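You operate a simulated robot arm through the tools that you are given. There is no shell and no other tool. Be economical: measure what you need, move in short steps, check, and stop when the job is done.

Carry out the task below with a simulated robot arm. There is one attempt and no reset: what you move stays moved.

TASK
Take the green-to-red extension and leave it on the red piston. Then take the white bottle and put it on top of the orange pad. Then put the blue sleeve in the red tote. Then take the steel fitting from the top of the steel table and put it on top of the black canister there. Then put the grey soap bottle on the dyno deck. Then take the green-rim cup and put it on the white click card. Then stack the 46 mm silver tin from the tray of the red cart on top of the 36 mm silver tin. Then fetch the wide white spring and set it on the drying rack. Then close the right drawer under the spring bench. Then take the grey spring and put it on the shock card. Then turn the speed knob to 8 in/sec. Then open the washer lid. Keep to this order. Set down upright: white bottle, steel fitting, grey soap bottle, green-rim cup, grey spring.

The check looks at the end state, three seconds after you hand in, the way a careful person would. Anything else that was tipped, shoved, dropped, spilled or broken makes it a failure. A push-on lid holds only when it is set on centred and level and pressed home; a screw cap is set on level and turned clockwise until tight.

THE ROBOT
A 5-joint arm with a fingered hand on a trunk, on a base that drives. Base frame: it is fixed to the floor where the robot stands at the start and does not move with it; the origin is under the middle of the robot, x ahead of it, y to its left, z up; the surface under the hand at the start is at about z = 0.86. Units: m, degrees, N and s.
With the tool pointing down near the work surface it reaches from about 0.26 to 0.56 m from the robot's upright axis, wherever it stands. Its first joint turns from -115.0 to 115.0 degrees. Places, roughly: black canister (7x7x10 cm) [-2.9, -0.1, 0.9]; blue sleeve (13x5x5 cm) [-2.6, -0.6, 0.8]; click card [-1.25, 1.75, 1]; drying rack (25x23 cm) [-1.46, -0.18, 0.92]; dyno deck (29x15 cm) [-4.28, 1.82, 0.76]; green-rim cup [-2, 1.75, 1]; green-to-red extension (4x4x4 cm) [0.5, -0.1, 0.9]; grey soap bottle [-2.5, 1.75, 1]; grey spring (8x9x16 cm) [-6.1, 1.7, 0.9]; orange pad (8x6x4 cm) [-4.6, -2, 0.9]; red piston (5x5x3 cm) [-1.2, -0.1, 0.9]; red tote (49x24x11 cm) [-2.5, -0.1, 0.8]; right drawer under the spring bench [-5.6, 1.6, 0.7]; shock card [-3.75, 1.75, 1]; silver tin [-5.75, -0.25, 0.75]; speed knob [-4.9, 1.7, 1]; steel fitting (4x4x5 cm) [-3.3, -0.1, 0.8]; washer lid [-2, -0.1, 0.9]; white bottle [-1.5, -0.5, 1.25]; wide white spring (12x12x10 cm) [-5.7, -0.3, 0.8]. The tool tilts only in the upright plane through the base axis and itself; it spins freely about its own axis. Payload 2.9 kg.
Tool frame: the origin (TCP) lies between the finger pads and is the grasp point; the fingertips stand 0.022 m ahead of it; z points along the fingers, y is the line along which they close. The gripper opens to 0.124 m. The gripper's body begins 0.06 m behind the TCP. The gripper is a hand of 3 fingers: y runs from the thumb to the fingers, the wrist lies at [0, 0, -0.218] in the tool frame, and closing takes about 1.5 s.
Orientation is told as [roll, pitch, yaw] about the base's x, y, z axes, in that order, counted from this pose: with the fingers straight down and closing along the base's y, the tool's x points along the base's -x, its y along +y and its z along -z.

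THE INTERFACE
- The arm moves only by the tool play_rows. Its argument "deltas" is a list of rows, each a list of 3 entries, a list of its own where there are three numbers: the shift along the tool's x, y, z in m, then the turn, a rotation vector about the tool's x, y, z in degrees, then the opening, from 0 (shut) to 1 (fully open). In form: [[[tx, ty, tz], [wx, wy, wz], fingers], ...]. A call has 1 to 8 rows; each row shifts and turns the commanded pose from where the row before left it, along the tool's axes as they then stand. Each row takes 0.2 s and may step no farther than 0.05 m and 8.6 degrees from the row before; otherwise, or with a gripper value out of range, the whole call is refused. Where a pose cannot be reached the arm comes as near as it can. A force on the tool above 40 N (or 10 N above the force at the start of the call, whichever is more), or a blocked arm, ends the call early, and 0.2 s more pass. Each finger travels about 0.153 m/s and halts on what it meets, pressing with about 29 N; the grip force reading is that of the motor and also rises with nothing between the fingers. The clock runs only during rows and for 0.2 s after the last one: add rows that do not move to give the fingers time. The reply holds the time, the measured pose of the TCP, the force on the tool along the base axes, the opening and the grip force, in the units named above and with some noise, with the torque about the TCP (base axes, N m) and any sound that the robot's microphone picked up.
- Cameras (640 x 400 px; columns grow to the right, rows downward): "scene" is now at [0.0077, 0.127, 1.6639]; the picture's right is [-0.22, -0.98, 0.00], its down [-0.81, 0.18, -0.56] and it looks along [0.54, -0.12, -0.83] (base axes); focal length 262 px, centre (320, 200). "wrist" rides on the gripper at [0.064, -0.037, -0.075] in the tool frame; the picture's right is [0.50, 0.87, 0.00], its down [-0.62, 0.36, -0.70] and it looks along [-0.61, 0.35, 0.71] (tool axes); focal length 230 px, centre (320, 200). There is no depth. A picture from a camera that has moved, and an enlarged one, comes with that camera's place and axes in the base frame and with its lens.
- snapshot(camera): a new picture of that camera. The clock stands still meanwhile.
- move_column(by): slides the trunk up (or, below 0, down) by that many m; the arm and the scene camera ride with it, the base frame stays. It gives what a move gives, with no picture.
- steer(legs): drives the robot by 1 to 6 legs, each [ahead, left, turn to the left] in m, m and degrees, along the robot's own axes; the way and the turn of a leg run together, so that a leg with both is an arc; at most 1.5 m and 180 degrees a leg. The arm and the cameras ride along, it lands a little off, and it stops where it bumps. It gives what a move gives.
- grasp_type(shape): the hand has 3 fingers and takes this shape, open, in about a second: jaw (thumb against the fingers, like two jaws); tri (thumb and two fingers); tip (a fingertip pinch); poke (one finger out to press); point (the index stretched); flat (the hand flat); cup (the hand cupped); fist (a fist). The gripper value then closes the fingers along that shape, each until it touches; the sizes above hold for jaw. It gives what a move gives, with no picture.
- head_to(pan, tilt): turns the head with the scene camera to pan (to the left, within 155 degrees either way) and tilt (down, from -29 to 69), counted from straight ahead of the robot. It gives what a move gives.
- close_up(camera, box): a new picture of the part [left, top, right, bottom] of that camera's present view, enlarged. The clock stands still meanwhile.
- close_job(): hands the job in; it is judged then, once.

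Work in short steps. Places have to be worked out from the pictures, the camera data and where the tool is seen: move nearer, look again, correct. Check each grasp and each placing, and mend what went wrong. You have 535 turns and 318 pictures in all, those below and enlarged ones among them. Open the gripper and draw the arm clear of the work before you hand the job in, unless the task says otherwise.

The tools are called as name(argument=value, ...) on one line, values as JSON. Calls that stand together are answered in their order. play_rows: Moves the arm, as the interface text tells. Its arguments: {"type":"object","properties":{"deltas":{"type":"array","items":{"type":"array"}}},"required":["deltas"]} The other tools are called the same way: move_column (by) slides the trunk up or down; grasp_type (shape) gives the hand a shape; steer (legs) drives the base; head_to (pan, tilt) turns the head that bears the scene camera; snapshot (camera) takes a picture; close_up (camera, box) takes an enlarged picture of a part of a camera's view; close_job () hands the job in.

At the start:

```text
clock: 0.0
ee_pos: [0.3855, -0.0061, 1.096]
tool_rot: [0.0, -0.1, 0.0]
wrist_force: [-0.2, -0.6, 0.1]
torque: [0.01, 0.01, 0.01]
grip_width: 0.1239
finger_force: 0.1
shape: jaw
trunk travel left (down, up): [-0.775, 0.215]
robot x, y, heading: [-0.0023, -0.0002, -0.2]
head pan, tilt: [-12.6, 56.1]
```

scene: 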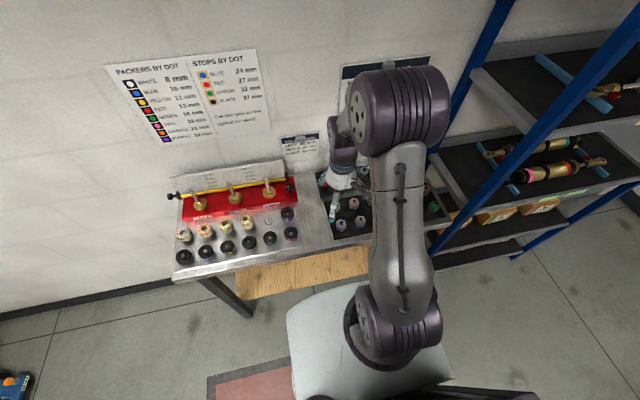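
wrist: 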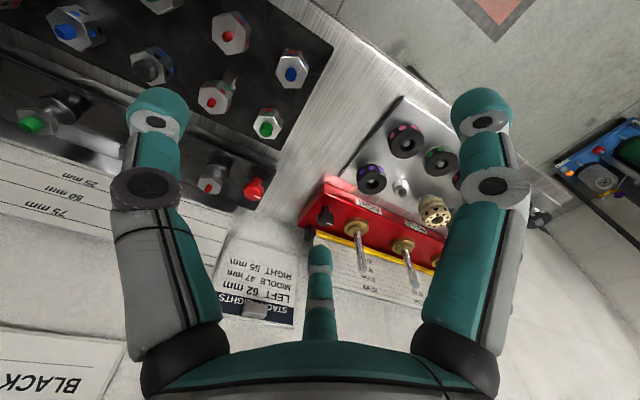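

I'll look closer at the tray of extensions to work out which one is the green-to-red one.

close_up(camera="wrist", box=[0, 0, 340, 212])

close_up(camera="scene", box=[160, 130, 400, 280])

```text
1.88 times, centred on (170, 106) of wrist
camera zoom: at [0.3216, -0.0444, 1.1692], right [-0.5, 0.87, 0.0], down [0.62, 0.36, 0.7], along [0.61, 0.35, -0.71], focal length 433 px, centre (602, 377)
```

zoom: 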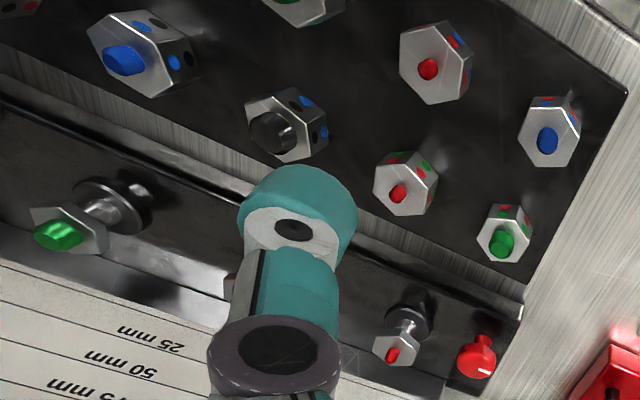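

```text
2.67 times, centred on (280, 205) of scene
camera zoom: at [0.0077, 0.127, 1.6639], right [-0.22, -0.98, 0.0], down [-0.81, 0.18, -0.56], along [0.54, -0.12, -0.83], focal length 698 px, centre (427, 187)
```

zoom: 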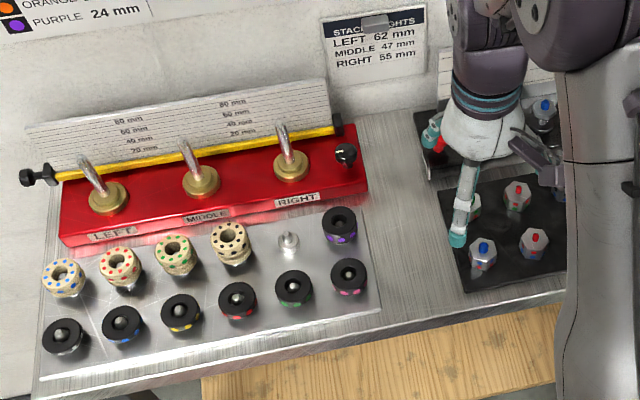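

Pieces carry a stud colour on top and dot pairs on the sides. I'll read the wall cards and look around the station for a key to the names.

head_to(pan=-25, tilt=35)

snapshot(camera="scene")

```text
clock: 0.8
ee_pos: [0.3864, -0.007, 1.0953]
tool_rot: [0.0, 0.0, 0.0]
wrist_force: [-0.2, 0.7, -0.2]
torque: [0.03, -0.01, -0.01]
grip_width: 0.124
finger_force: 0.0
shape: jaw
trunk travel left (down, up): [-0.775, 0.215]
robot x, y, heading: [0.0018, 0.0002, -0.1]
head pan, tilt: [-25.0, 35.0]
```

```text
313 pictures are left
camera scene: at [0.0183, 0.1053, 1.6934], right [-0.42, -0.91, 0.0], down [-0.52, 0.24, -0.82], along [0.74, -0.35, -0.57], focal length 262 px, centre (320, 200)
```

scene: 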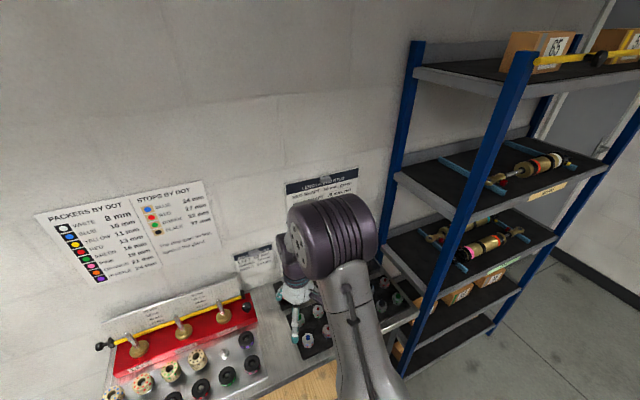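

The poster above the black tray is hidden by the arm; I swing the hand to the left to read it and see the tray.

play_rows(deltas=[[[0, 0.04, -0.03], [0, 0, 0], 1], [[0, 0.045, 0], [0, 0, 0], 1], [[0, 0.045, 0], [0, 0, 0], 1], [[0, 0.045, 0], [0, 0, 0], 1], [[0, 0.045, 0], [0, 0, 0], 1], [[0, 0.03, 0], [0, 0, 0], 1]])

close_up(camera="scene", box=[220, 140, 460, 290])

close_up(camera="scene", box=[250, 260, 450, 385])

```text
clock: 2.2
ee_pos: [0.386, 0.2455, 1.1269]
tool_rot: [-0.1, 0.1, 0.1]
wrist_force: [-0.8, -0.5, 0.1]
torque: [0.02, 0.0, 0.02]
grip_width: 0.124
finger_force: 0.1
shape: jaw
trunk travel left (down, up): [-0.775, 0.215]
robot x, y, heading: [0.0006, 0.0023, 0.1]
head pan, tilt: [-25.0, 35.0]
```

```text
2.67 times, centred on (340, 215) of scene
camera zoom: at [0.0182, 0.1064, 1.6934], right [-0.42, -0.91, 0.0], down [-0.52, 0.24, -0.82], along [0.74, -0.35, -0.57], focal length 698 px, centre (267, 160)
```

zoom: 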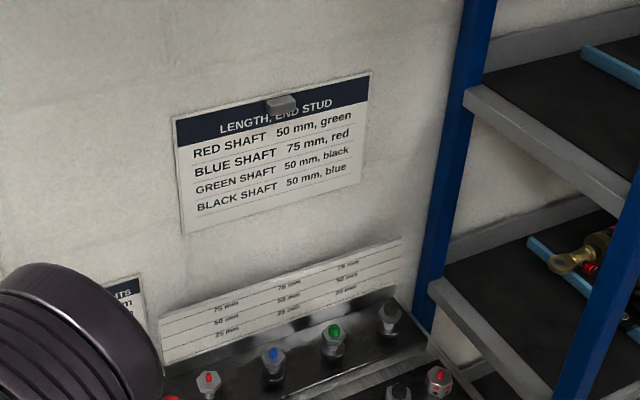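

```text
3.20 times, centred on (350, 322) of scene
camera zoom: at [0.0182, 0.1064, 1.6934], right [-0.42, -0.91, 0.0], down [-0.52, 0.24, -0.82], along [0.74, -0.35, -0.57], focal length 837 px, centre (224, -192)
```

zoom: 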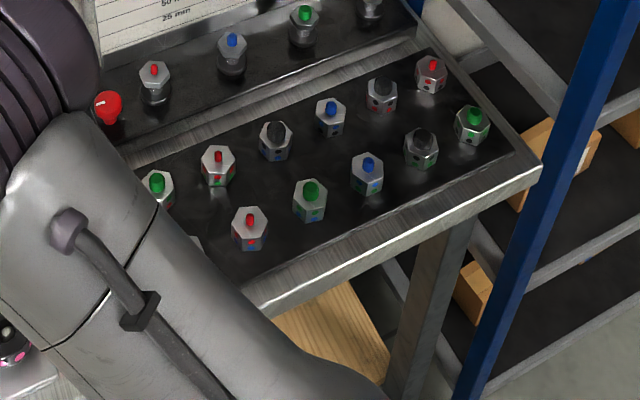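

An extension "A-to-B" should take stud A underneath and carry stud B on top; so I look for red studs with green lower dots. Zooming in further.

close_up(camera="scene", box=[285, 290, 365, 340])

close_up(camera="scene", box=[345, 265, 425, 315])

```text
8.00 times, centred on (325, 315) of scene
camera zoom: at [0.0182, 0.1064, 1.6934], right [-0.42, -0.91, 0.0], down [-0.52, 0.24, -0.82], along [0.74, -0.35, -0.57], focal length 2093 px, centre (280, -720)
```

zoom: 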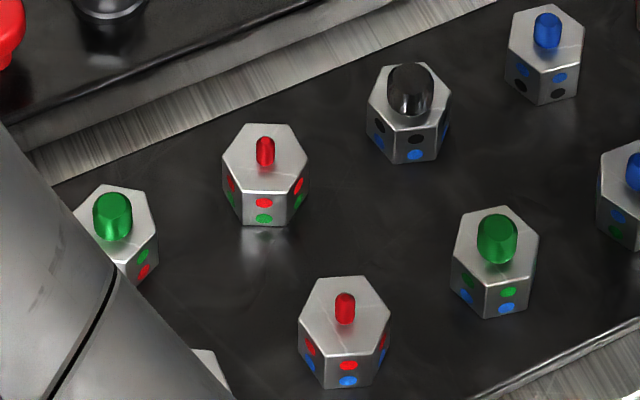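

```text
8.00 times, centred on (385, 290) of scene
camera zoom: at [0.0182, 0.1064, 1.6934], right [-0.42, -0.91, 0.0], down [-0.52, 0.24, -0.82], along [0.74, -0.35, -0.57], focal length 2093 px, centre (-200, -520)
```

zoom: 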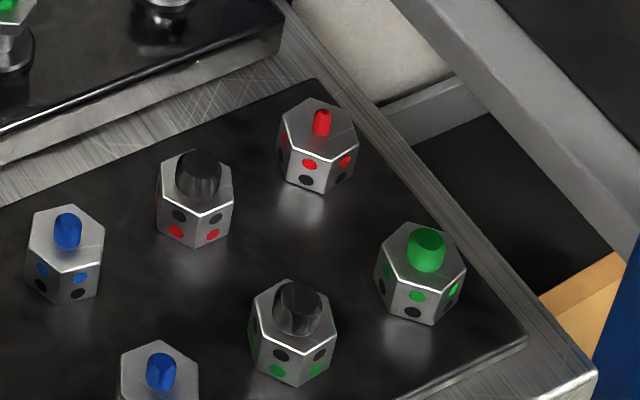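

Clear now: the green-to-red one (red stud, red dots above green) lies about (0.478, -0.106). I move the hand above it, and check yaw with the wrist camera.

play_rows(deltas=[[[-0.014, -0.045, 0], [0, 0, 0], 1], [[-0.014, -0.045, 0], [0, 0, 0], 1], [[-0.014, -0.045, 0], [0, 0, 0], 1], [[-0.014, -0.045, 0], [0, 0, 0], 1], [[-0.012, -0.045, 0.01], [0, 0, 0], 1], [[-0.012, -0.045, 0.02], [0, 0, 0], 1], [[-0.012, -0.045, 0.03], [0, 0, 0], 1], [[0, -0.036, 0.03], [0, 0, 0], 1]])

snapshot(camera="wrist")

```text
refused: row 6 steps farther than a row can; nothing moved
```

```text
308 pictures are left
camera wrist: at [0.322, 0.2079, 1.199], right [-0.5, 0.87, 0.0], down [0.62, 0.36, 0.7], along [0.61, 0.35, -0.71], focal length 230 px, centre (320, 200)
```

wrist: 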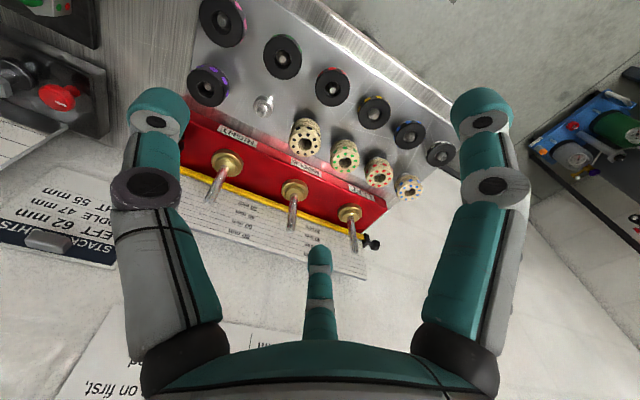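

The step limit counts the combined length; I use smaller rows.

play_rows(deltas=[[[-0.012, -0.045, 0], [0, 0, 0], 1], [[-0.012, -0.045, 0], [0, 0, 0], 1], [[-0.012, -0.045, 0], [0, 0, 0], 1], [[-0.012, -0.045, 0], [0, 0, 0], 1], [[-0.012, -0.045, 0.01], [0, 0, 0], 1], [[-0.012, -0.045, 0.01], [0, 0, 0], 1], [[-0.012, -0.042, 0.02], [0, 0, 0], 1], [[-0.008, -0.039, 0.02], [0, 0, 0], 1]])

snapshot(camera="wrist")

```text
clock: 4.0
ee_pos: [0.48, -0.1093, 1.0644]
tool_rot: [0.0, 0.0, -0.1]
wrist_force: [-0.8, -0.4, 0.1]
torque: [0.02, 0.01, -0.01]
grip_width: 0.1241
finger_force: 0.1
shape: jaw
trunk travel left (down, up): [-0.775, 0.215]
robot x, y, heading: [-0.0017, -0.0002, 0.1]
head pan, tilt: [-25.0, 35.0]
```

```text
307 pictures are left
camera wrist: at [0.4147, -0.1472, 1.138], right [-0.5, 0.87, 0.0], down [0.62, 0.36, 0.7], along [0.61, 0.35, -0.71], focal length 230 px, centre (320, 200)
```

wrist: 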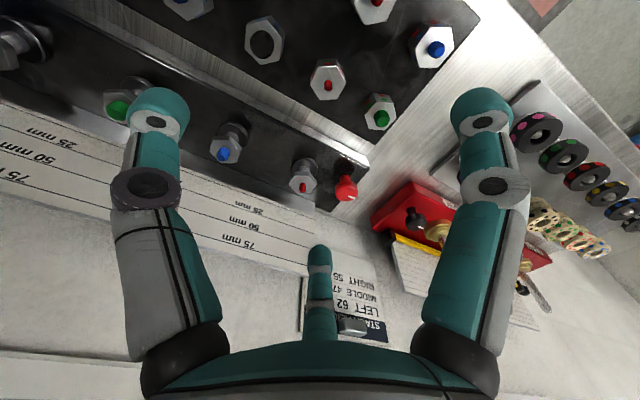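

The piece sits at about (0.480, -0.102), nearly under the TCP. Zoom for its yaw and to verify.

close_up(camera="wrist", box=[288, 57, 368, 107])

```text
8.00 times, centred on (328, 82) of wrist
camera zoom: at [0.4147, -0.1472, 1.138], right [-0.5, 0.87, 0.0], down [0.62, 0.36, 0.7], along [0.61, 0.35, -0.71], focal length 1841 px, centre (256, 1144)
```

zoom: 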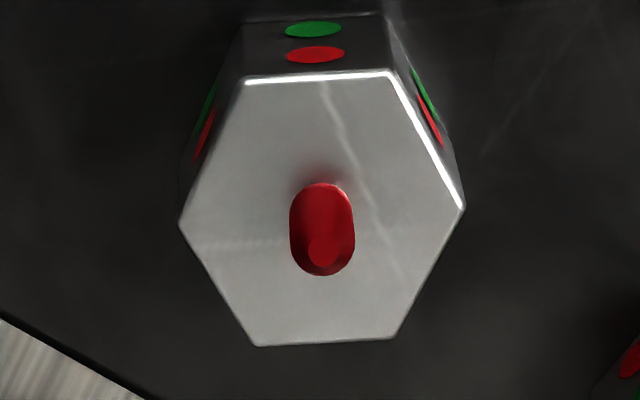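

Flats have normals near 93°, so yaw +3° fits the jaw. I narrow the opening to ~0.06, centre on (0.478,-0.102) and descend part way.

play_rows(deltas=[[[0.002, 0.007, 0.02], [0, 0, -3], 0.5], [[0, 0, 0.03], [0, 0, 0], 0.48], [[0, 0, 0.03], [0, 0, 0], 0.48], [[0, 0, 0.02], [0, 0, 0], 0.48]])

snapshot(camera="wrist")

head_to(pan=-12, tilt=50)

snapshot(camera="scene")

```text
clock: 5.0
ee_pos: [0.4775, -0.1009, 0.9647]
tool_rot: [-0.1, 0.1, 3.0]
wrist_force: [-0.5, -0.1, 0.1]
torque: [0.01, 0.0, 0.02]
grip_width: 0.06
finger_force: 0.1
shape: jaw
trunk travel left (down, up): [-0.775, 0.215]
robot x, y, heading: [0.0021, -0.0015, 0.1]
head pan, tilt: [-25.0, 35.0]
```

```text
305 pictures are left
camera wrist: at [0.4147, -0.1418, 1.0384], right [-0.54, 0.84, 0.0], down [0.6, 0.39, 0.7], along [0.59, 0.38, -0.71], focal length 230 px, centre (320, 200)
```

wrist: 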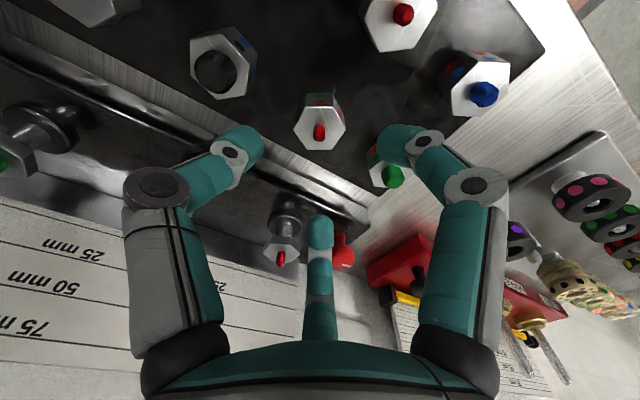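

```text
clock: 5.8
ee_pos: [0.4773, -0.1012, 0.9656]
tool_rot: [-0.1, 0.1, 3.0]
wrist_force: [0.0, 0.3, 0.1]
torque: [0.02, 0.0, -0.04]
grip_width: 0.0599
finger_force: 0.0
shape: jaw
trunk travel left (down, up): [-0.775, 0.215]
robot x, y, heading: [0.0006, -0.0023, -0.1]
head pan, tilt: [-12.0, 50.0]
```

```text
304 pictures are left
camera scene: at [0.0138, 0.1263, 1.6718], right [-0.21, -0.98, 0.0], down [-0.75, 0.16, -0.64], along [0.63, -0.13, -0.77], focal length 262 px, centre (320, 200)
```

scene: 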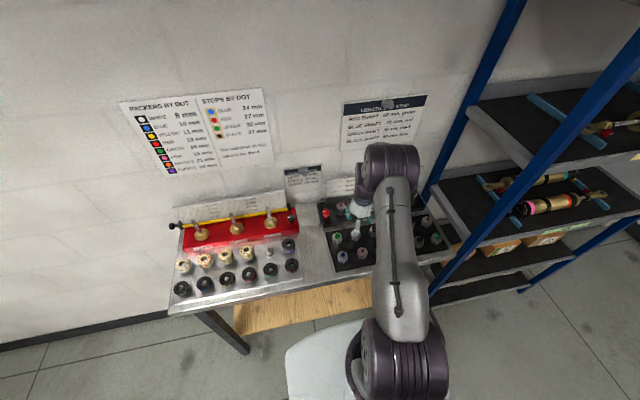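

The fingers clear the neighbours. Correct by ~3 mm and descend gently to z≈0.892.

play_rows(deltas=[[[0.002, -0.003, 0.02], [0, 0, 0], 0.48], [[0, 0, 0.02], [0, 0, 0], 0.48], [[0, 0, 0.015], [0, 0, 0], 0.48], [[0, 0, 0.008], [0, 0, 0], 0.48], [[0, 0, 0.008], [0, 0, 0], 0.48], [[0, 0, 0], [0, 0, 0], 0.48]])

snapshot(camera="wrist")

```text
clock: 7.2
ee_pos: [0.4749, -0.1029, 0.8949]
tool_rot: [0.0, 0.0, 3.0]
wrist_force: [-0.2, 0.1, 0.4]
torque: [-0.03, 0.0, 0.01]
grip_width: 0.0598
finger_force: 0.1
shape: jaw
trunk travel left (down, up): [-0.775, 0.215]
robot x, y, heading: [0.0021, 0.001, -0.3]
head pan, tilt: [-12.0, 50.0]
```

```text
303 pictures are left
camera wrist: at [0.4121, -0.1444, 0.9679], right [-0.54, 0.84, 0.0], down [0.6, 0.39, 0.7], along [0.59, 0.38, -0.71], focal length 230 px, centre (320, 200)
```

wrist: 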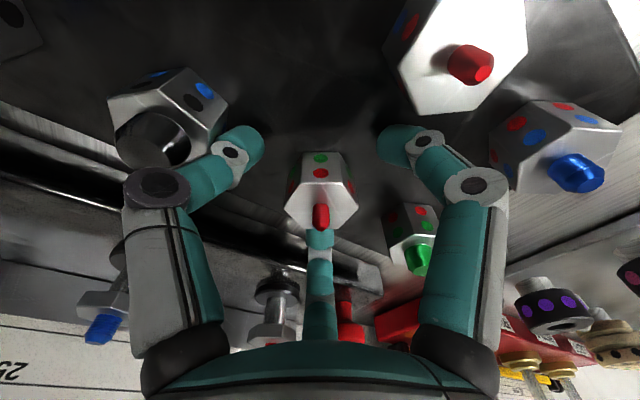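

Piece is centred between the fingers with clearance; close.

play_rows(deltas=[[[0, 0, 0.003], [0, 0, 0], 0.35], [[0, 0, 0], [0, 0, 0], 0.1], [[0, 0, 0], [0, 0, 0], 0.1], [[0, 0, 0], [0, 0, 0], 0.1], [[0, 0, -0.02], [0, 0, 0], 0.1], [[0, 0, -0.03], [0, 0, 0], 0.1]])

snapshot(camera="wrist")

```text
clock: 8.6
ee_pos: [0.4734, -0.1039, 0.9417]
tool_rot: [0.0, 0.0, 3.2]
wrist_force: [0.0, 0.6, -0.8]
torque: [0.02, 0.0, 0.01]
grip_width: 0.0241
finger_force: 29.6
shape: jaw
trunk travel left (down, up): [-0.775, 0.215]
robot x, y, heading: [-0.0014, -0.0013, 0.1]
head pan, tilt: [-12.0, 50.0]
```

```text
302 pictures are left
camera wrist: at [0.4112, -0.1443, 1.015], right [-0.54, 0.84, 0.0], down [0.6, 0.39, 0.7], along [0.59, 0.38, -0.71], focal length 230 px, centre (320, 200)
```

wrist: 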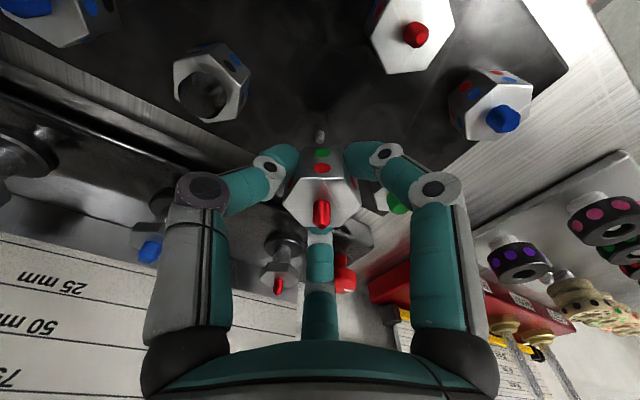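

Grasped. I lift higher and look around behind to plan the drive toward (-1.2,-0.1).

play_rows(deltas=[[[0, 0, -0.04], [0, 0, 0], 0.1], [[0.02, 0, -0.04], [0, 0, 0], 0.1], [[0.03, 0.01, -0.03], [0, 0, 0], 0.1], [[0.04, 0.02, -0.02], [0, 0, 0], 0.1]])

head_to(pan=150, tilt=25)

snapshot(camera="scene")

head_to(pan=-150, tilt=25)

snapshot(camera="scene")

head_to(pan=90, tilt=25)

snapshot(camera="scene")

```text
clock: 9.6
ee_pos: [0.3803, -0.0757, 1.0728]
tool_rot: [-0.1, -0.1, 3.0]
wrist_force: [0.3, 0.0, -0.4]
torque: [0.01, -0.01, 0.02]
grip_width: 0.024
finger_force: 29.3
shape: jaw
trunk travel left (down, up): [-0.775, 0.215]
robot x, y, heading: [0.0026, -0.0033, -0.2]
head pan, tilt: [-12.0, 50.0]
```

```text
clock: 12.1
ee_pos: [0.3829, -0.0777, 1.0709]
tool_rot: [0.1, 0.1, 3.1]
wrist_force: [0.0, -1.0, -0.9]
torque: [0.01, 0.03, -0.01]
grip_width: 0.0236
finger_force: 28.7
shape: jaw
trunk travel left (down, up): [-0.775, 0.215]
robot x, y, heading: [-0.0025, -0.0003, 0.0]
head pan, tilt: [150.0, 25.0]
```

```text
301 pictures are left
camera scene: at [-0.1412, 0.1885, 1.7093], right [0.5, 0.87, 0.0], down [0.37, -0.21, -0.91], along [-0.78, 0.45, -0.42], focal length 262 px, centre (320, 200)
```

scene: 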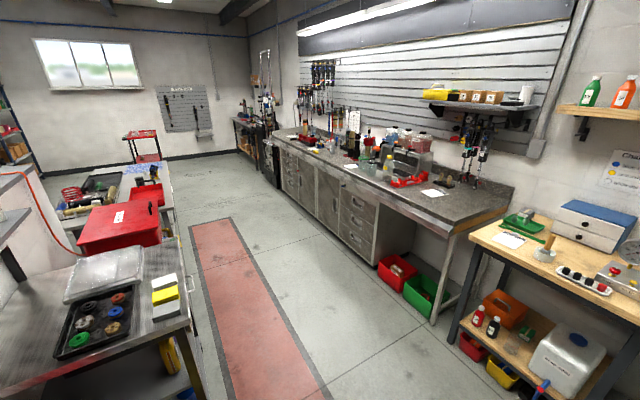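

```text
clock: 16.2
ee_pos: [0.3829, -0.0777, 1.0717]
tool_rot: [0.0, 0.0, 3.1]
wrist_force: [-0.7, -0.7, -0.7]
torque: [-0.01, 0.01, -0.02]
grip_width: 0.0236
finger_force: 28.9
shape: jaw
trunk travel left (down, up): [-0.775, 0.215]
robot x, y, heading: [-0.0006, -0.0018, 0.1]
head pan, tilt: [-150.0, 25.0]
```

```text
300 pictures are left
camera scene: at [-0.1412, 0.0963, 1.7093], right [-0.5, 0.87, 0.0], down [0.37, 0.21, -0.91], along [-0.78, -0.45, -0.42], focal length 262 px, centre (320, 200)
```

scene: 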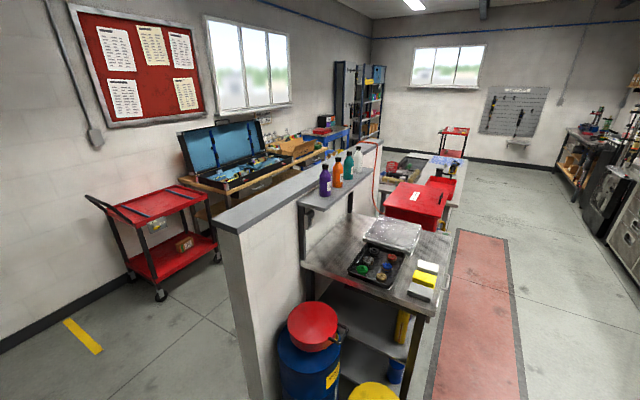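

```text
clock: 19.6
ee_pos: [0.383, -0.0789, 1.0718]
tool_rot: [0.1, 0.0, 3.0]
wrist_force: [0.6, -0.2, -0.4]
torque: [-0.03, -0.01, -0.02]
grip_width: 0.024
finger_force: 29.0
shape: jaw
trunk travel left (down, up): [-0.775, 0.215]
robot x, y, heading: [0.0039, 0.0019, 0.1]
head pan, tilt: [90.0, 25.0]
```

```text
299 pictures are left
camera scene: at [-0.0614, 0.2346, 1.7093], right [1.0, 0.0, 0.0], down [0.0, -0.42, -0.91], along [0.0, 0.91, -0.42], focal length 262 px, centre (320, 200)
```

scene: 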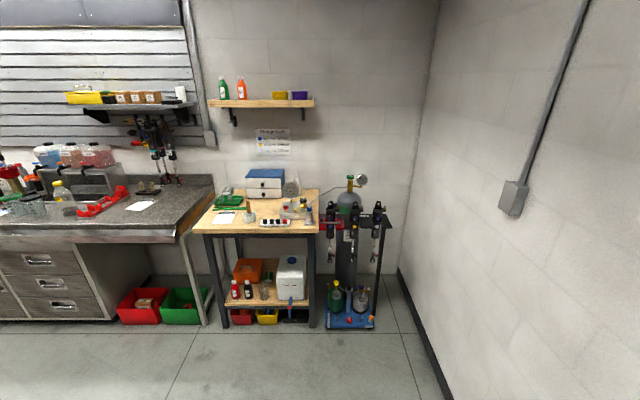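

The layout is clear: a partition with small steel table (pistons tray, drying rack), red washer, tote etc. on one side, long bench opposite, aisle between. I drive into the aisle, then turn to face the piston table.

steer(legs=[[0, 0.65, 0], [-1.2, 0, 0], [0, 0, -90]])

head_to(pan=0, tilt=40)

snapshot(camera="scene")

```text
clock: 32.7
ee_pos: [-1.2782, 0.271, 1.0717]
tool_rot: [0.0, 0.1, -87.5]
wrist_force: [0.0, 0.5, -0.9]
torque: [-0.01, -0.01, -0.02]
grip_width: 0.0239
finger_force: 29.0
shape: jaw
trunk travel left (down, up): [-0.775, 0.215]
robot x, y, heading: [-1.1965, 0.6528, -90.5]
head pan, tilt: [90.0, 25.0]
```

```text
clock: 34.4
ee_pos: [-1.2798, 0.2711, 1.0721]
tool_rot: [0.0, 0.0, -87.5]
wrist_force: [-0.2, 0.5, 0.0]
torque: [-0.04, 0.01, -0.01]
grip_width: 0.0237
finger_force: 29.4
shape: jaw
trunk travel left (down, up): [-0.775, 0.215]
robot x, y, heading: [-1.1963, 0.6525, -90.5]
head pan, tilt: [0.0, 40.0]
```

```text
298 pictures are left
camera scene: at [-1.0548, 0.6242, 1.686], right [-1.0, 0.01, 0.0], down [0.01, 0.64, -0.77], along [-0.01, -0.77, -0.64], focal length 262 px, centre (320, 200)
```

scene: 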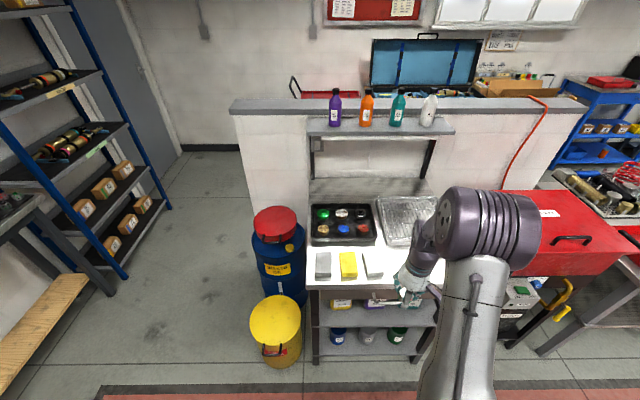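

The black tray with six pistons is in view. Zoom in for the red one.

close_up(camera="scene", box=[295, 185, 455, 285])

```text
4.00 times, centred on (375, 235) of scene
camera zoom: at [-1.0548, 0.6242, 1.686], right [-1.0, 0.01, 0.0], down [0.01, 0.64, -0.77], along [-0.01, -0.77, -0.64], focal length 1046 px, centre (100, 60)
```

zoom: 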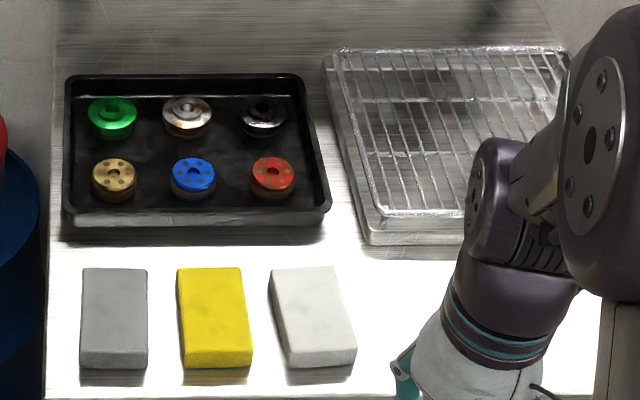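

Red piston is near (-1.245,-0.142). Before driving closer I check how much room the base has at the table's front.

head_to(pan=20, tilt=69)

snapshot(camera="scene")

```text
clock: 35.3
ee_pos: [-1.279, 0.2711, 1.0716]
tool_rot: [0.0, 0.2, -87.6]
wrist_force: [0.7, -0.9, -0.4]
torque: [-0.02, -0.02, 0.01]
grip_width: 0.0241
finger_force: 29.1
shape: jaw
trunk travel left (down, up): [-0.775, 0.215]
robot x, y, heading: [-1.1954, 0.6498, -90.3]
head pan, tilt: [20.0, 68.8]
```

```text
296 pictures are left
camera scene: at [-1.0355, 0.6564, 1.6499], right [-0.94, -0.33, 0.0], down [-0.31, 0.88, -0.36], along [0.12, -0.34, -0.93], focal length 262 px, centre (320, 200)
```

scene: 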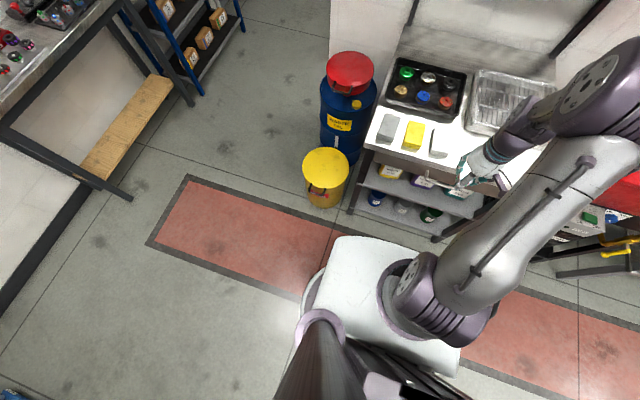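

I move ahead 0.245 m, which keeps the base short of the table front while putting the piston within reach.

steer(legs=[[0.245, 0, 0]])

head_to(pan=0, tilt=50)

snapshot(camera="wrist")

snapshot(camera="scene")

```text
clock: 37.1
ee_pos: [-1.2808, 0.025, 1.0721]
tool_rot: [0.0, 0.1, -87.5]
wrist_force: [0.4, -0.3, -0.2]
torque: [0.01, 0.02, 0.03]
grip_width: 0.0238
finger_force: 29.0
shape: jaw
trunk travel left (down, up): [-0.775, 0.215]
robot x, y, heading: [-1.2025, 0.4051, -90.4]
head pan, tilt: [20.0, 68.8]
```

```text
clock: 37.9
ee_pos: [-1.2804, 0.0243, 1.0717]
tool_rot: [0.1, 0.0, -87.5]
wrist_force: [-0.8, -0.4, -0.9]
torque: [0.0, 0.01, 0.0]
grip_width: 0.0243
finger_force: 29.1
shape: jaw
trunk travel left (down, up): [-0.775, 0.215]
robot x, y, heading: [-1.2002, 0.4072, -90.5]
head pan, tilt: [0.0, 50.0]
```

```text
295 pictures are left
camera wrist: at [-1.3218, 0.0862, 1.1449], right [0.84, 0.54, 0.0], down [0.38, -0.6, 0.7], along [0.38, -0.59, -0.71], focal length 230 px, centre (320, 200)
```

wrist: 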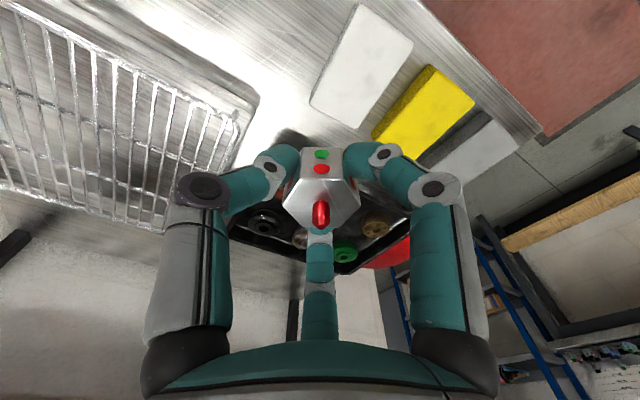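

```text
294 pictures are left
camera scene: at [-1.0571, 0.386, 1.6717], right [-1.0, 0.01, 0.0], down [0.01, 0.77, -0.64], along [-0.01, -0.64, -0.77], focal length 262 px, centre (320, 200)
```

scene: 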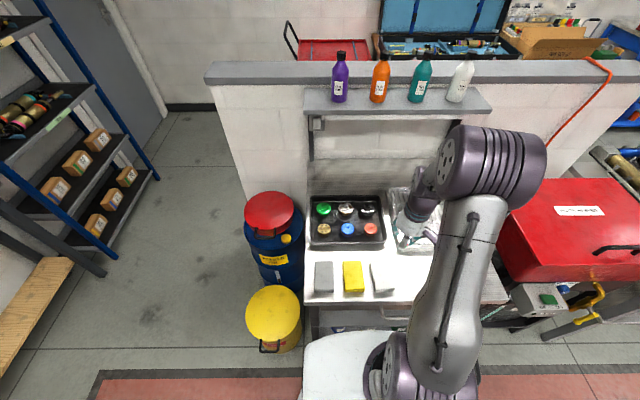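

close_up(camera="scene", box=[300, 180, 460, 280])

```text
4.00 times, centred on (380, 230) of scene
camera zoom: at [-1.0571, 0.386, 1.6717], right [-1.0, 0.01, 0.0], down [0.01, 0.77, -0.64], along [-0.01, -0.64, -0.77], focal length 1046 px, centre (80, 80)
```

zoom: 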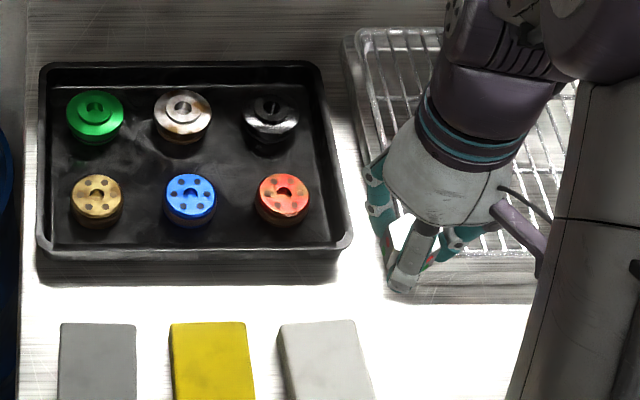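

Red piston ≈ (-1.245,-0.125). I bring the held piece above it at z≈1.03 and look with the wrist camera.

play_rows(deltas=[[[-0.04, 0.008, 0.01], [0, 0, 0], 0.1], [[-0.04, 0.008, 0.01], [0, 0, 0], 0.1], [[-0.04, 0.007, 0.01], [0, 0, 0], 0.1], [[-0.033, 0.006, 0.01], [0, 0, 0], 0.1]])

snapshot(camera="wrist")

close_up(camera="scene", box=[300, 160, 460, 260])

```text
clock: 38.9
ee_pos: [-1.2452, -0.1296, 1.0306]
tool_rot: [0.0, 0.2, -87.5]
wrist_force: [-0.1, 1.0, -0.3]
torque: [-0.02, 0.0, -0.02]
grip_width: 0.0237
finger_force: 28.6
shape: jaw
trunk travel left (down, up): [-0.775, 0.215]
robot x, y, heading: [-1.2031, 0.407, -90.6]
head pan, tilt: [0.0, 50.0]
```

```text
292 pictures are left
camera wrist: at [-1.286, -0.0676, 1.1045], right [0.84, 0.54, 0.0], down [0.38, -0.6, 0.7], along [0.38, -0.59, -0.71], focal length 230 px, centre (320, 200)
```

wrist: 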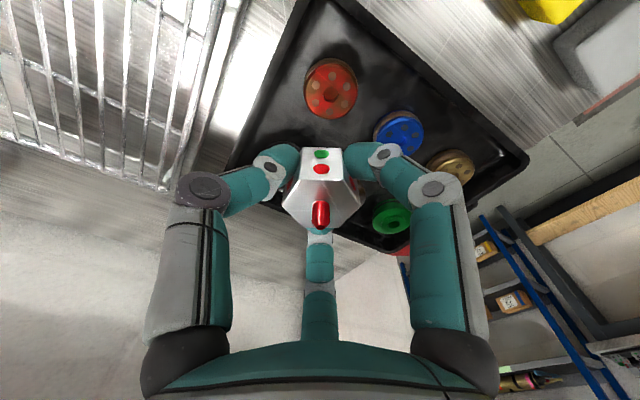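

```text
4.00 times, centred on (380, 210) of scene
camera zoom: at [-1.0569, 0.3837, 1.6717], right [-1.0, 0.01, 0.0], down [0.01, 0.77, -0.64], along [-0.01, -0.64, -0.77], focal length 1046 px, centre (80, 160)
```

zoom: 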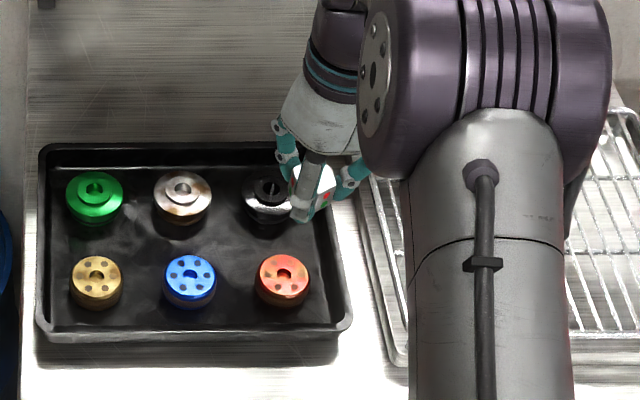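

Piston centre ≈ (-1.241,-0.121). Correct 4/8 mm and lower to 0.96, then re-view.

play_rows(deltas=[[[0.008, 0.004, 0.02], [0, 0, 0], 0.1], [[0, 0, 0.03], [0, 0, 0], 0.1], [[0, 0, 0.02], [0, 0, 0], 0.1], [[0, 0, 0], [0, 0, 0], 0.1]])

snapshot(camera="wrist")

close_up(camera="scene", box=[330, 180, 410, 230])

```text
clock: 39.9
ee_pos: [-1.2425, -0.1187, 0.9609]
tool_rot: [0.0, -0.1, -87.5]
wrist_force: [-0.5, -0.3, -1.2]
torque: [0.0, 0.01, 0.01]
grip_width: 0.0239
finger_force: 28.6
shape: jaw
trunk travel left (down, up): [-0.775, 0.215]
robot x, y, heading: [-1.1967, 0.4107, -90.6]
head pan, tilt: [0.0, 50.0]
```

```text
290 pictures are left
camera wrist: at [-1.2827, -0.0578, 1.0349], right [0.84, 0.54, 0.0], down [0.38, -0.6, 0.7], along [0.38, -0.59, -0.71], focal length 230 px, centre (320, 200)
```

wrist: 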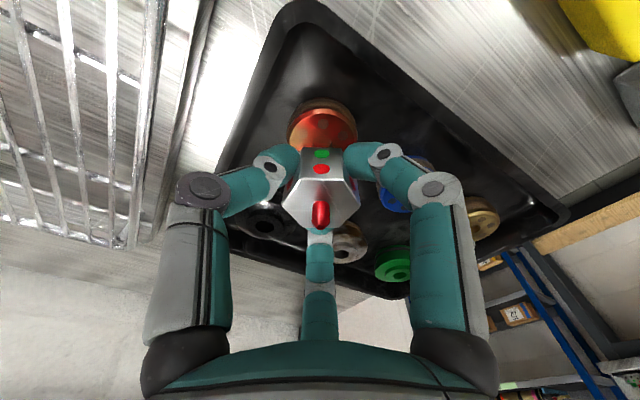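

```text
8.00 times, centred on (370, 205) of scene
camera zoom: at [-1.0571, 0.3855, 1.6718], right [-1.0, 0.01, 0.0], down [0.01, 0.77, -0.64], along [-0.01, -0.64, -0.77], focal length 2093 px, centre (-80, 160)
```

zoom: 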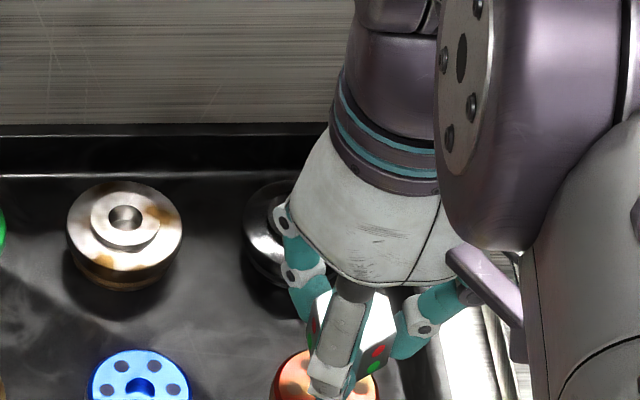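

Piston top ≈0.892, centre (-1.239,-0.122). Fine shift, then lower to just above and step to contact.

play_rows(deltas=[[[-0.003, 0.003, 0.015], [0, 0, 0], 0.1], [[0, 0, 0.015], [0, 0, 0], 0.1], [[0, 0, 0.006], [0, 0, 0], 0.1], [[0, 0, 0], [0, 0, 0], 0.1]])

snapshot(camera="wrist")

close_up(camera="scene", box=[330, 190, 410, 240])

```text
clock: 40.9
ee_pos: [-1.2392, -0.1223, 0.9279]
tool_rot: [0.0, -0.3, -87.5]
wrist_force: [-1.0, -3.7, 18.1]
torque: [-0.11, 0.2, 0.07]
grip_width: 0.0245
finger_force: 29.3
shape: jaw
trunk travel left (down, up): [-0.775, 0.215]
robot x, y, heading: [-1.1981, 0.4074, -90.5]
head pan, tilt: [0.0, 50.0]
```

```text
288 pictures are left
camera wrist: at [-1.2797, -0.0605, 1.001], right [0.84, 0.54, 0.0], down [0.38, -0.6, 0.7], along [0.38, -0.6, -0.71], focal length 230 px, centre (320, 200)
```

wrist: 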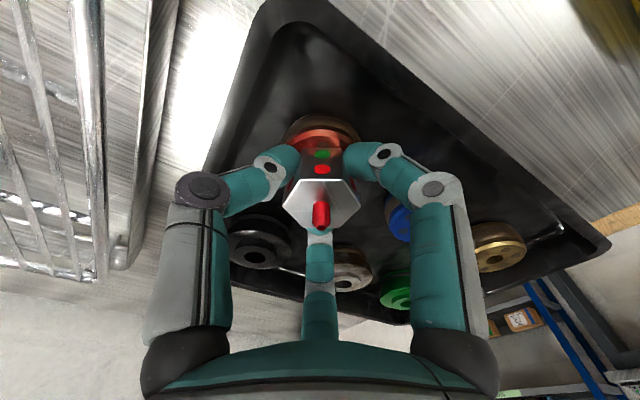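

```text
8.00 times, centred on (370, 215) of scene
camera zoom: at [-1.0571, 0.3883, 1.6721], right [-1.0, 0.01, 0.0], down [0.01, 0.76, -0.64], along [-0.01, -0.64, -0.77], focal length 2093 px, centre (-80, 80)
```

zoom: 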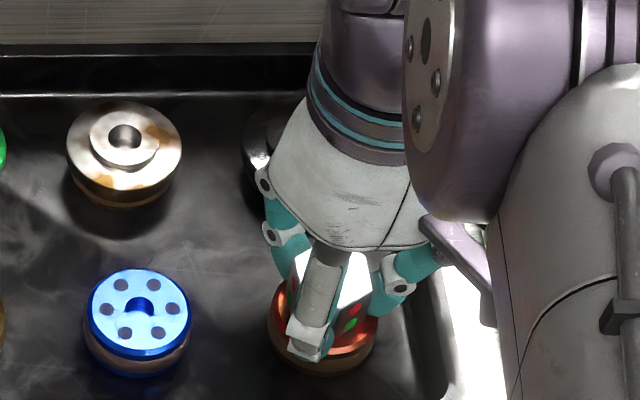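

Contact felt (18 N) and the piece is centred over the piston. Ease up 1 mm, open moderately, and rise.

play_rows(deltas=[[[0, 0, -0.001], [0, 0, 0], 0.1], [[0, 0, 0], [0, 0, 0], 0.3], [[0, 0, 0], [0, 0, 0], 0.45], [[0, 0, 0], [0, 0, 0], 0.45], [[0, 0, -0.03], [0, 0, 0], 0.45], [[0, 0, -0.04], [0, 0, 0], 0.45], [[0, 0, -0.04], [0, 0, 0], 0.45]])

snapshot(camera="wrist")

close_up(camera="scene", box=[330, 190, 410, 240])

```text
clock: 42.5
ee_pos: [-1.239, -0.1199, 1.0358]
tool_rot: [-0.1, 0.1, -87.6]
wrist_force: [0.4, -0.6, -0.4]
torque: [-0.03, 0.04, 0.0]
grip_width: 0.0556
finger_force: 0.0
shape: jaw
trunk travel left (down, up): [-0.775, 0.215]
robot x, y, heading: [-1.2041, 0.407, -90.6]
head pan, tilt: [0.0, 50.0]
```

```text
286 pictures are left
camera wrist: at [-1.2789, -0.0592, 1.11], right [0.84, 0.54, 0.0], down [0.38, -0.6, 0.7], along [0.38, -0.59, -0.71], focal length 230 px, centre (320, 200)
```

wrist: 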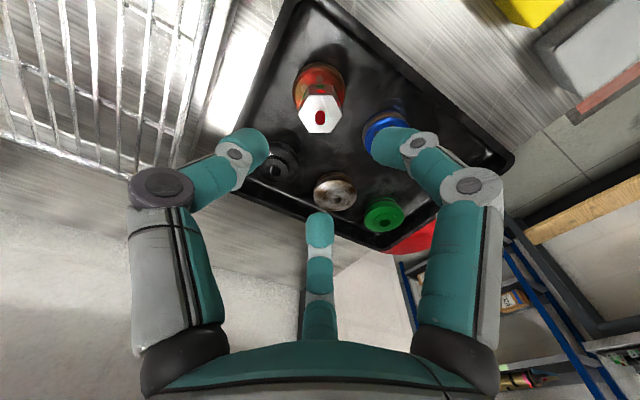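

```text
8.00 times, centred on (370, 215) of scene
camera zoom: at [-1.0571, 0.3865, 1.6717], right [-1.0, 0.01, 0.0], down [0.01, 0.77, -0.64], along [-0.01, -0.64, -0.77], focal length 2093 px, centre (-80, 80)
```

zoom: 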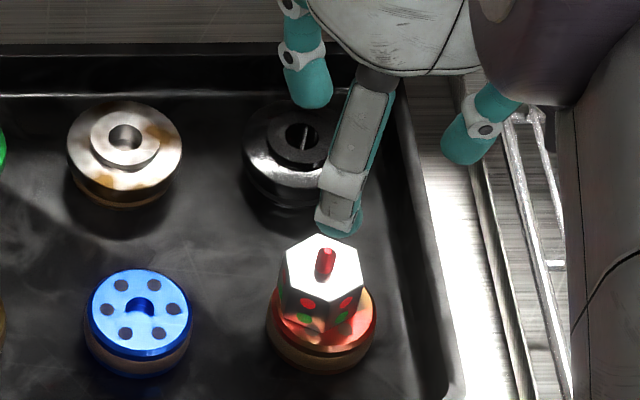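

The extension sits well on the red piston. Next the white bottle: I raise the column and triangulate its position using the vertical baseline.

close_up(camera="scene", box=[320, 40, 500, 152])

move_column(by=0.2)

head_to(pan=-25, tilt=35)

snapshot(camera="scene")

```text
3.56 times, centred on (410, 96) of scene
camera zoom: at [-1.0571, 0.3865, 1.6717], right [-1.0, 0.01, 0.0], down [0.01, 0.77, -0.64], along [-0.01, -0.64, -0.77], focal length 930 px, centre (0, 570)
```

zoom: 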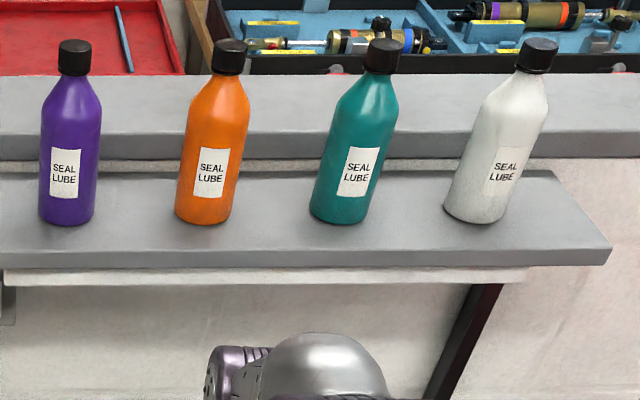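

```text
clock: 44.7
ee_pos: [-1.2378, -0.1212, 1.2359]
tool_rot: [0.0, 0.1, -87.5]
wrist_force: [0.3, -0.7, 0.8]
torque: [0.0, -0.02, 0.0]
grip_width: 0.0554
finger_force: 0.0
shape: jaw
trunk travel left (down, up): [-0.975, 0.015]
robot x, y, heading: [-1.196, 0.4034, -90.5]
head pan, tilt: [0.0, 50.0]
```

```text
clock: 45.6
ee_pos: [-1.2385, -0.1214, 1.2365]
tool_rot: [0.0, 0.1, -87.5]
wrist_force: [-0.6, 0.4, -0.1]
torque: [-0.03, -0.03, 0.0]
grip_width: 0.0554
finger_force: 0.0
shape: jaw
trunk travel left (down, up): [-0.975, 0.015]
robot x, y, heading: [-1.2019, 0.4062, -90.5]
head pan, tilt: [-25.0, 35.0]
```

```text
283 pictures are left
camera scene: at [-1.0942, 0.3831, 1.8935], right [-0.9, 0.43, 0.0], down [0.25, 0.52, -0.82], along [-0.35, -0.74, -0.57], focal length 262 px, centre (320, 200)
```

scene: 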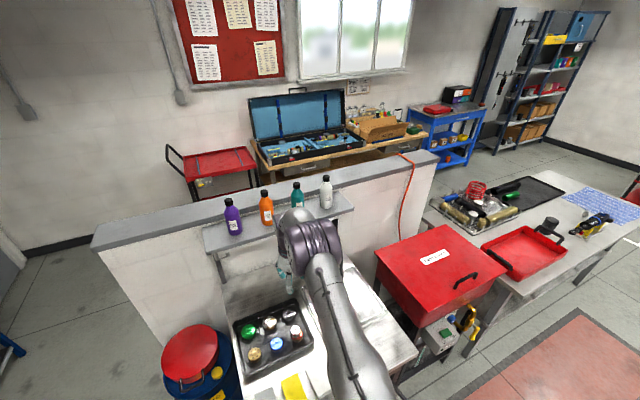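

Bottle base triangulates to (-1.53,-0.465,1.19), about 15.5 cm tall, 6.3 cm wide. I'll strafe right to align with it and first check the gap on the right.

steer(legs=[[0, -0.3, 0]])

head_to(pan=0, tilt=40)

snapshot(camera="scene")

```text
clock: 47.6
ee_pos: [-1.5348, -0.1179, 1.2355]
tool_rot: [0.0, 0.0, -87.5]
wrist_force: [0.3, -0.5, 0.8]
torque: [0.03, -0.03, -0.03]
grip_width: 0.0556
finger_force: 0.1
shape: jaw
trunk travel left (down, up): [-0.975, 0.015]
robot x, y, heading: [-1.5, 0.4085, -90.7]
head pan, tilt: [-25.0, 35.0]
```

```text
clock: 48.5
ee_pos: [-1.535, -0.1191, 1.235]
tool_rot: [0.0, 0.1, -87.5]
wrist_force: [0.4, 0.0, -0.1]
torque: [0.02, 0.0, -0.01]
grip_width: 0.0554
finger_force: 0.1
shape: jaw
trunk travel left (down, up): [-0.975, 0.015]
robot x, y, heading: [-1.4968, 0.4151, -90.7]
head pan, tilt: [0.0, 40.0]
```

```text
282 pictures are left
camera scene: at [-1.3543, 0.3804, 1.886], right [-1.0, 0.01, 0.0], down [0.01, 0.64, -0.77], along [-0.01, -0.77, -0.64], focal length 262 px, centre (320, 200)
```

scene: 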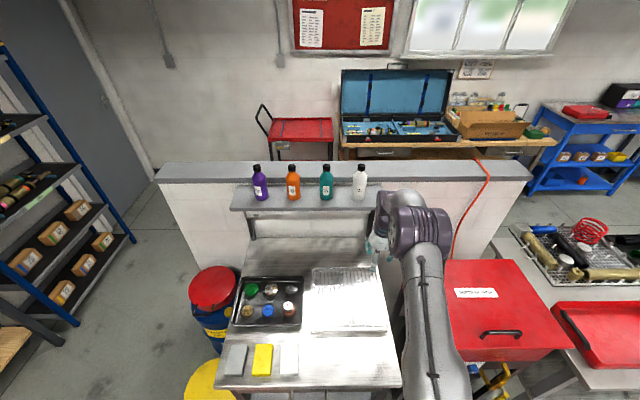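

Aligned. I turn the wrist to lie in the arm's plane, then tilt the tool forward in steps with the hand fully open.

play_rows(deltas=[[[0, 0, -0.01], [0, 0, 6.3], 1], [[0, 0, 0], [0, -8.5, 0], 1], [[0, 0, 0], [0, -8.5, 0], 1], [[0, 0, 0], [0, -8.5, 0], 1], [[0, 0, 0], [0, -8.5, 0], 1], [[0, 0, 0], [0, -8.5, 0], 1], [[0, 0, 0], [0, 0, 0], 1]])

```text
clock: 50.1
ee_pos: [-1.5346, -0.1195, 1.2468]
tool_rot: [-0.4, -42.5, -93.8]
wrist_force: [0.0, -0.1, 0.4]
torque: [-0.03, 0.01, 0.0]
grip_width: 0.1239
finger_force: 0.2
shape: jaw
trunk travel left (down, up): [-0.975, 0.015]
robot x, y, heading: [-1.4983, 0.4106, -90.8]
head pan, tilt: [0.0, 40.0]
```

play_rows(deltas=[[[0, 0, 0], [0, -8.5, 0], 1], [[0, 0, 0], [0, -8.5, 0], 1], [[0, 0, 0], [0, -8.5, 0], 1], [[0, 0, 0], [0, -8.5, 0], 1], [[0, 0, 0], [0, -8.5, 0], 1], [[0, 0, 0], [0, 0, 0], 1]])

snapshot(camera="wrist")

snapshot(camera="scene")

```text
clock: 51.5
ee_pos: [-1.5324, -0.1186, 1.2471]
tool_rot: [-0.2, -85.1, -93.9]
wrist_force: [-0.1, -0.6, -0.5]
torque: [0.02, -0.01, -0.02]
grip_width: 0.1238
finger_force: 0.2
shape: jaw
out of reach, approached as far as the arm can: row 3
trunk travel left (down, up): [-0.975, 0.015]
robot x, y, heading: [-1.4994, 0.4114, -90.7]
head pan, tilt: [0.0, 40.0]
```

```text
281 pictures are left
camera wrist: at [-1.5632, -0.0368, 1.1873], right [0.87, -0.02, -0.5], down [0.4, 0.62, 0.67], along [0.29, -0.79, 0.54], focal length 230 px, centre (320, 200)
```

wrist: 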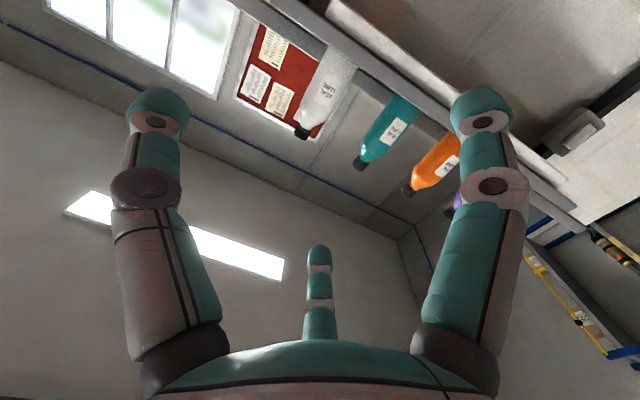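

```text
280 pictures are left
camera scene: at [-1.354, 0.3808, 1.886], right [-1.0, 0.01, 0.0], down [0.01, 0.64, -0.77], along [-0.01, -0.77, -0.64], focal length 262 px, centre (320, 200)
```

scene: 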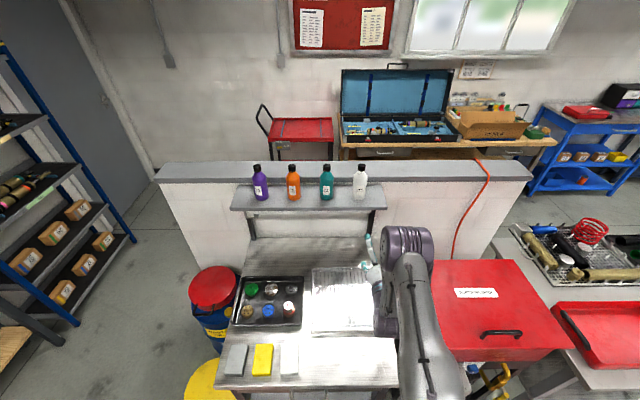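

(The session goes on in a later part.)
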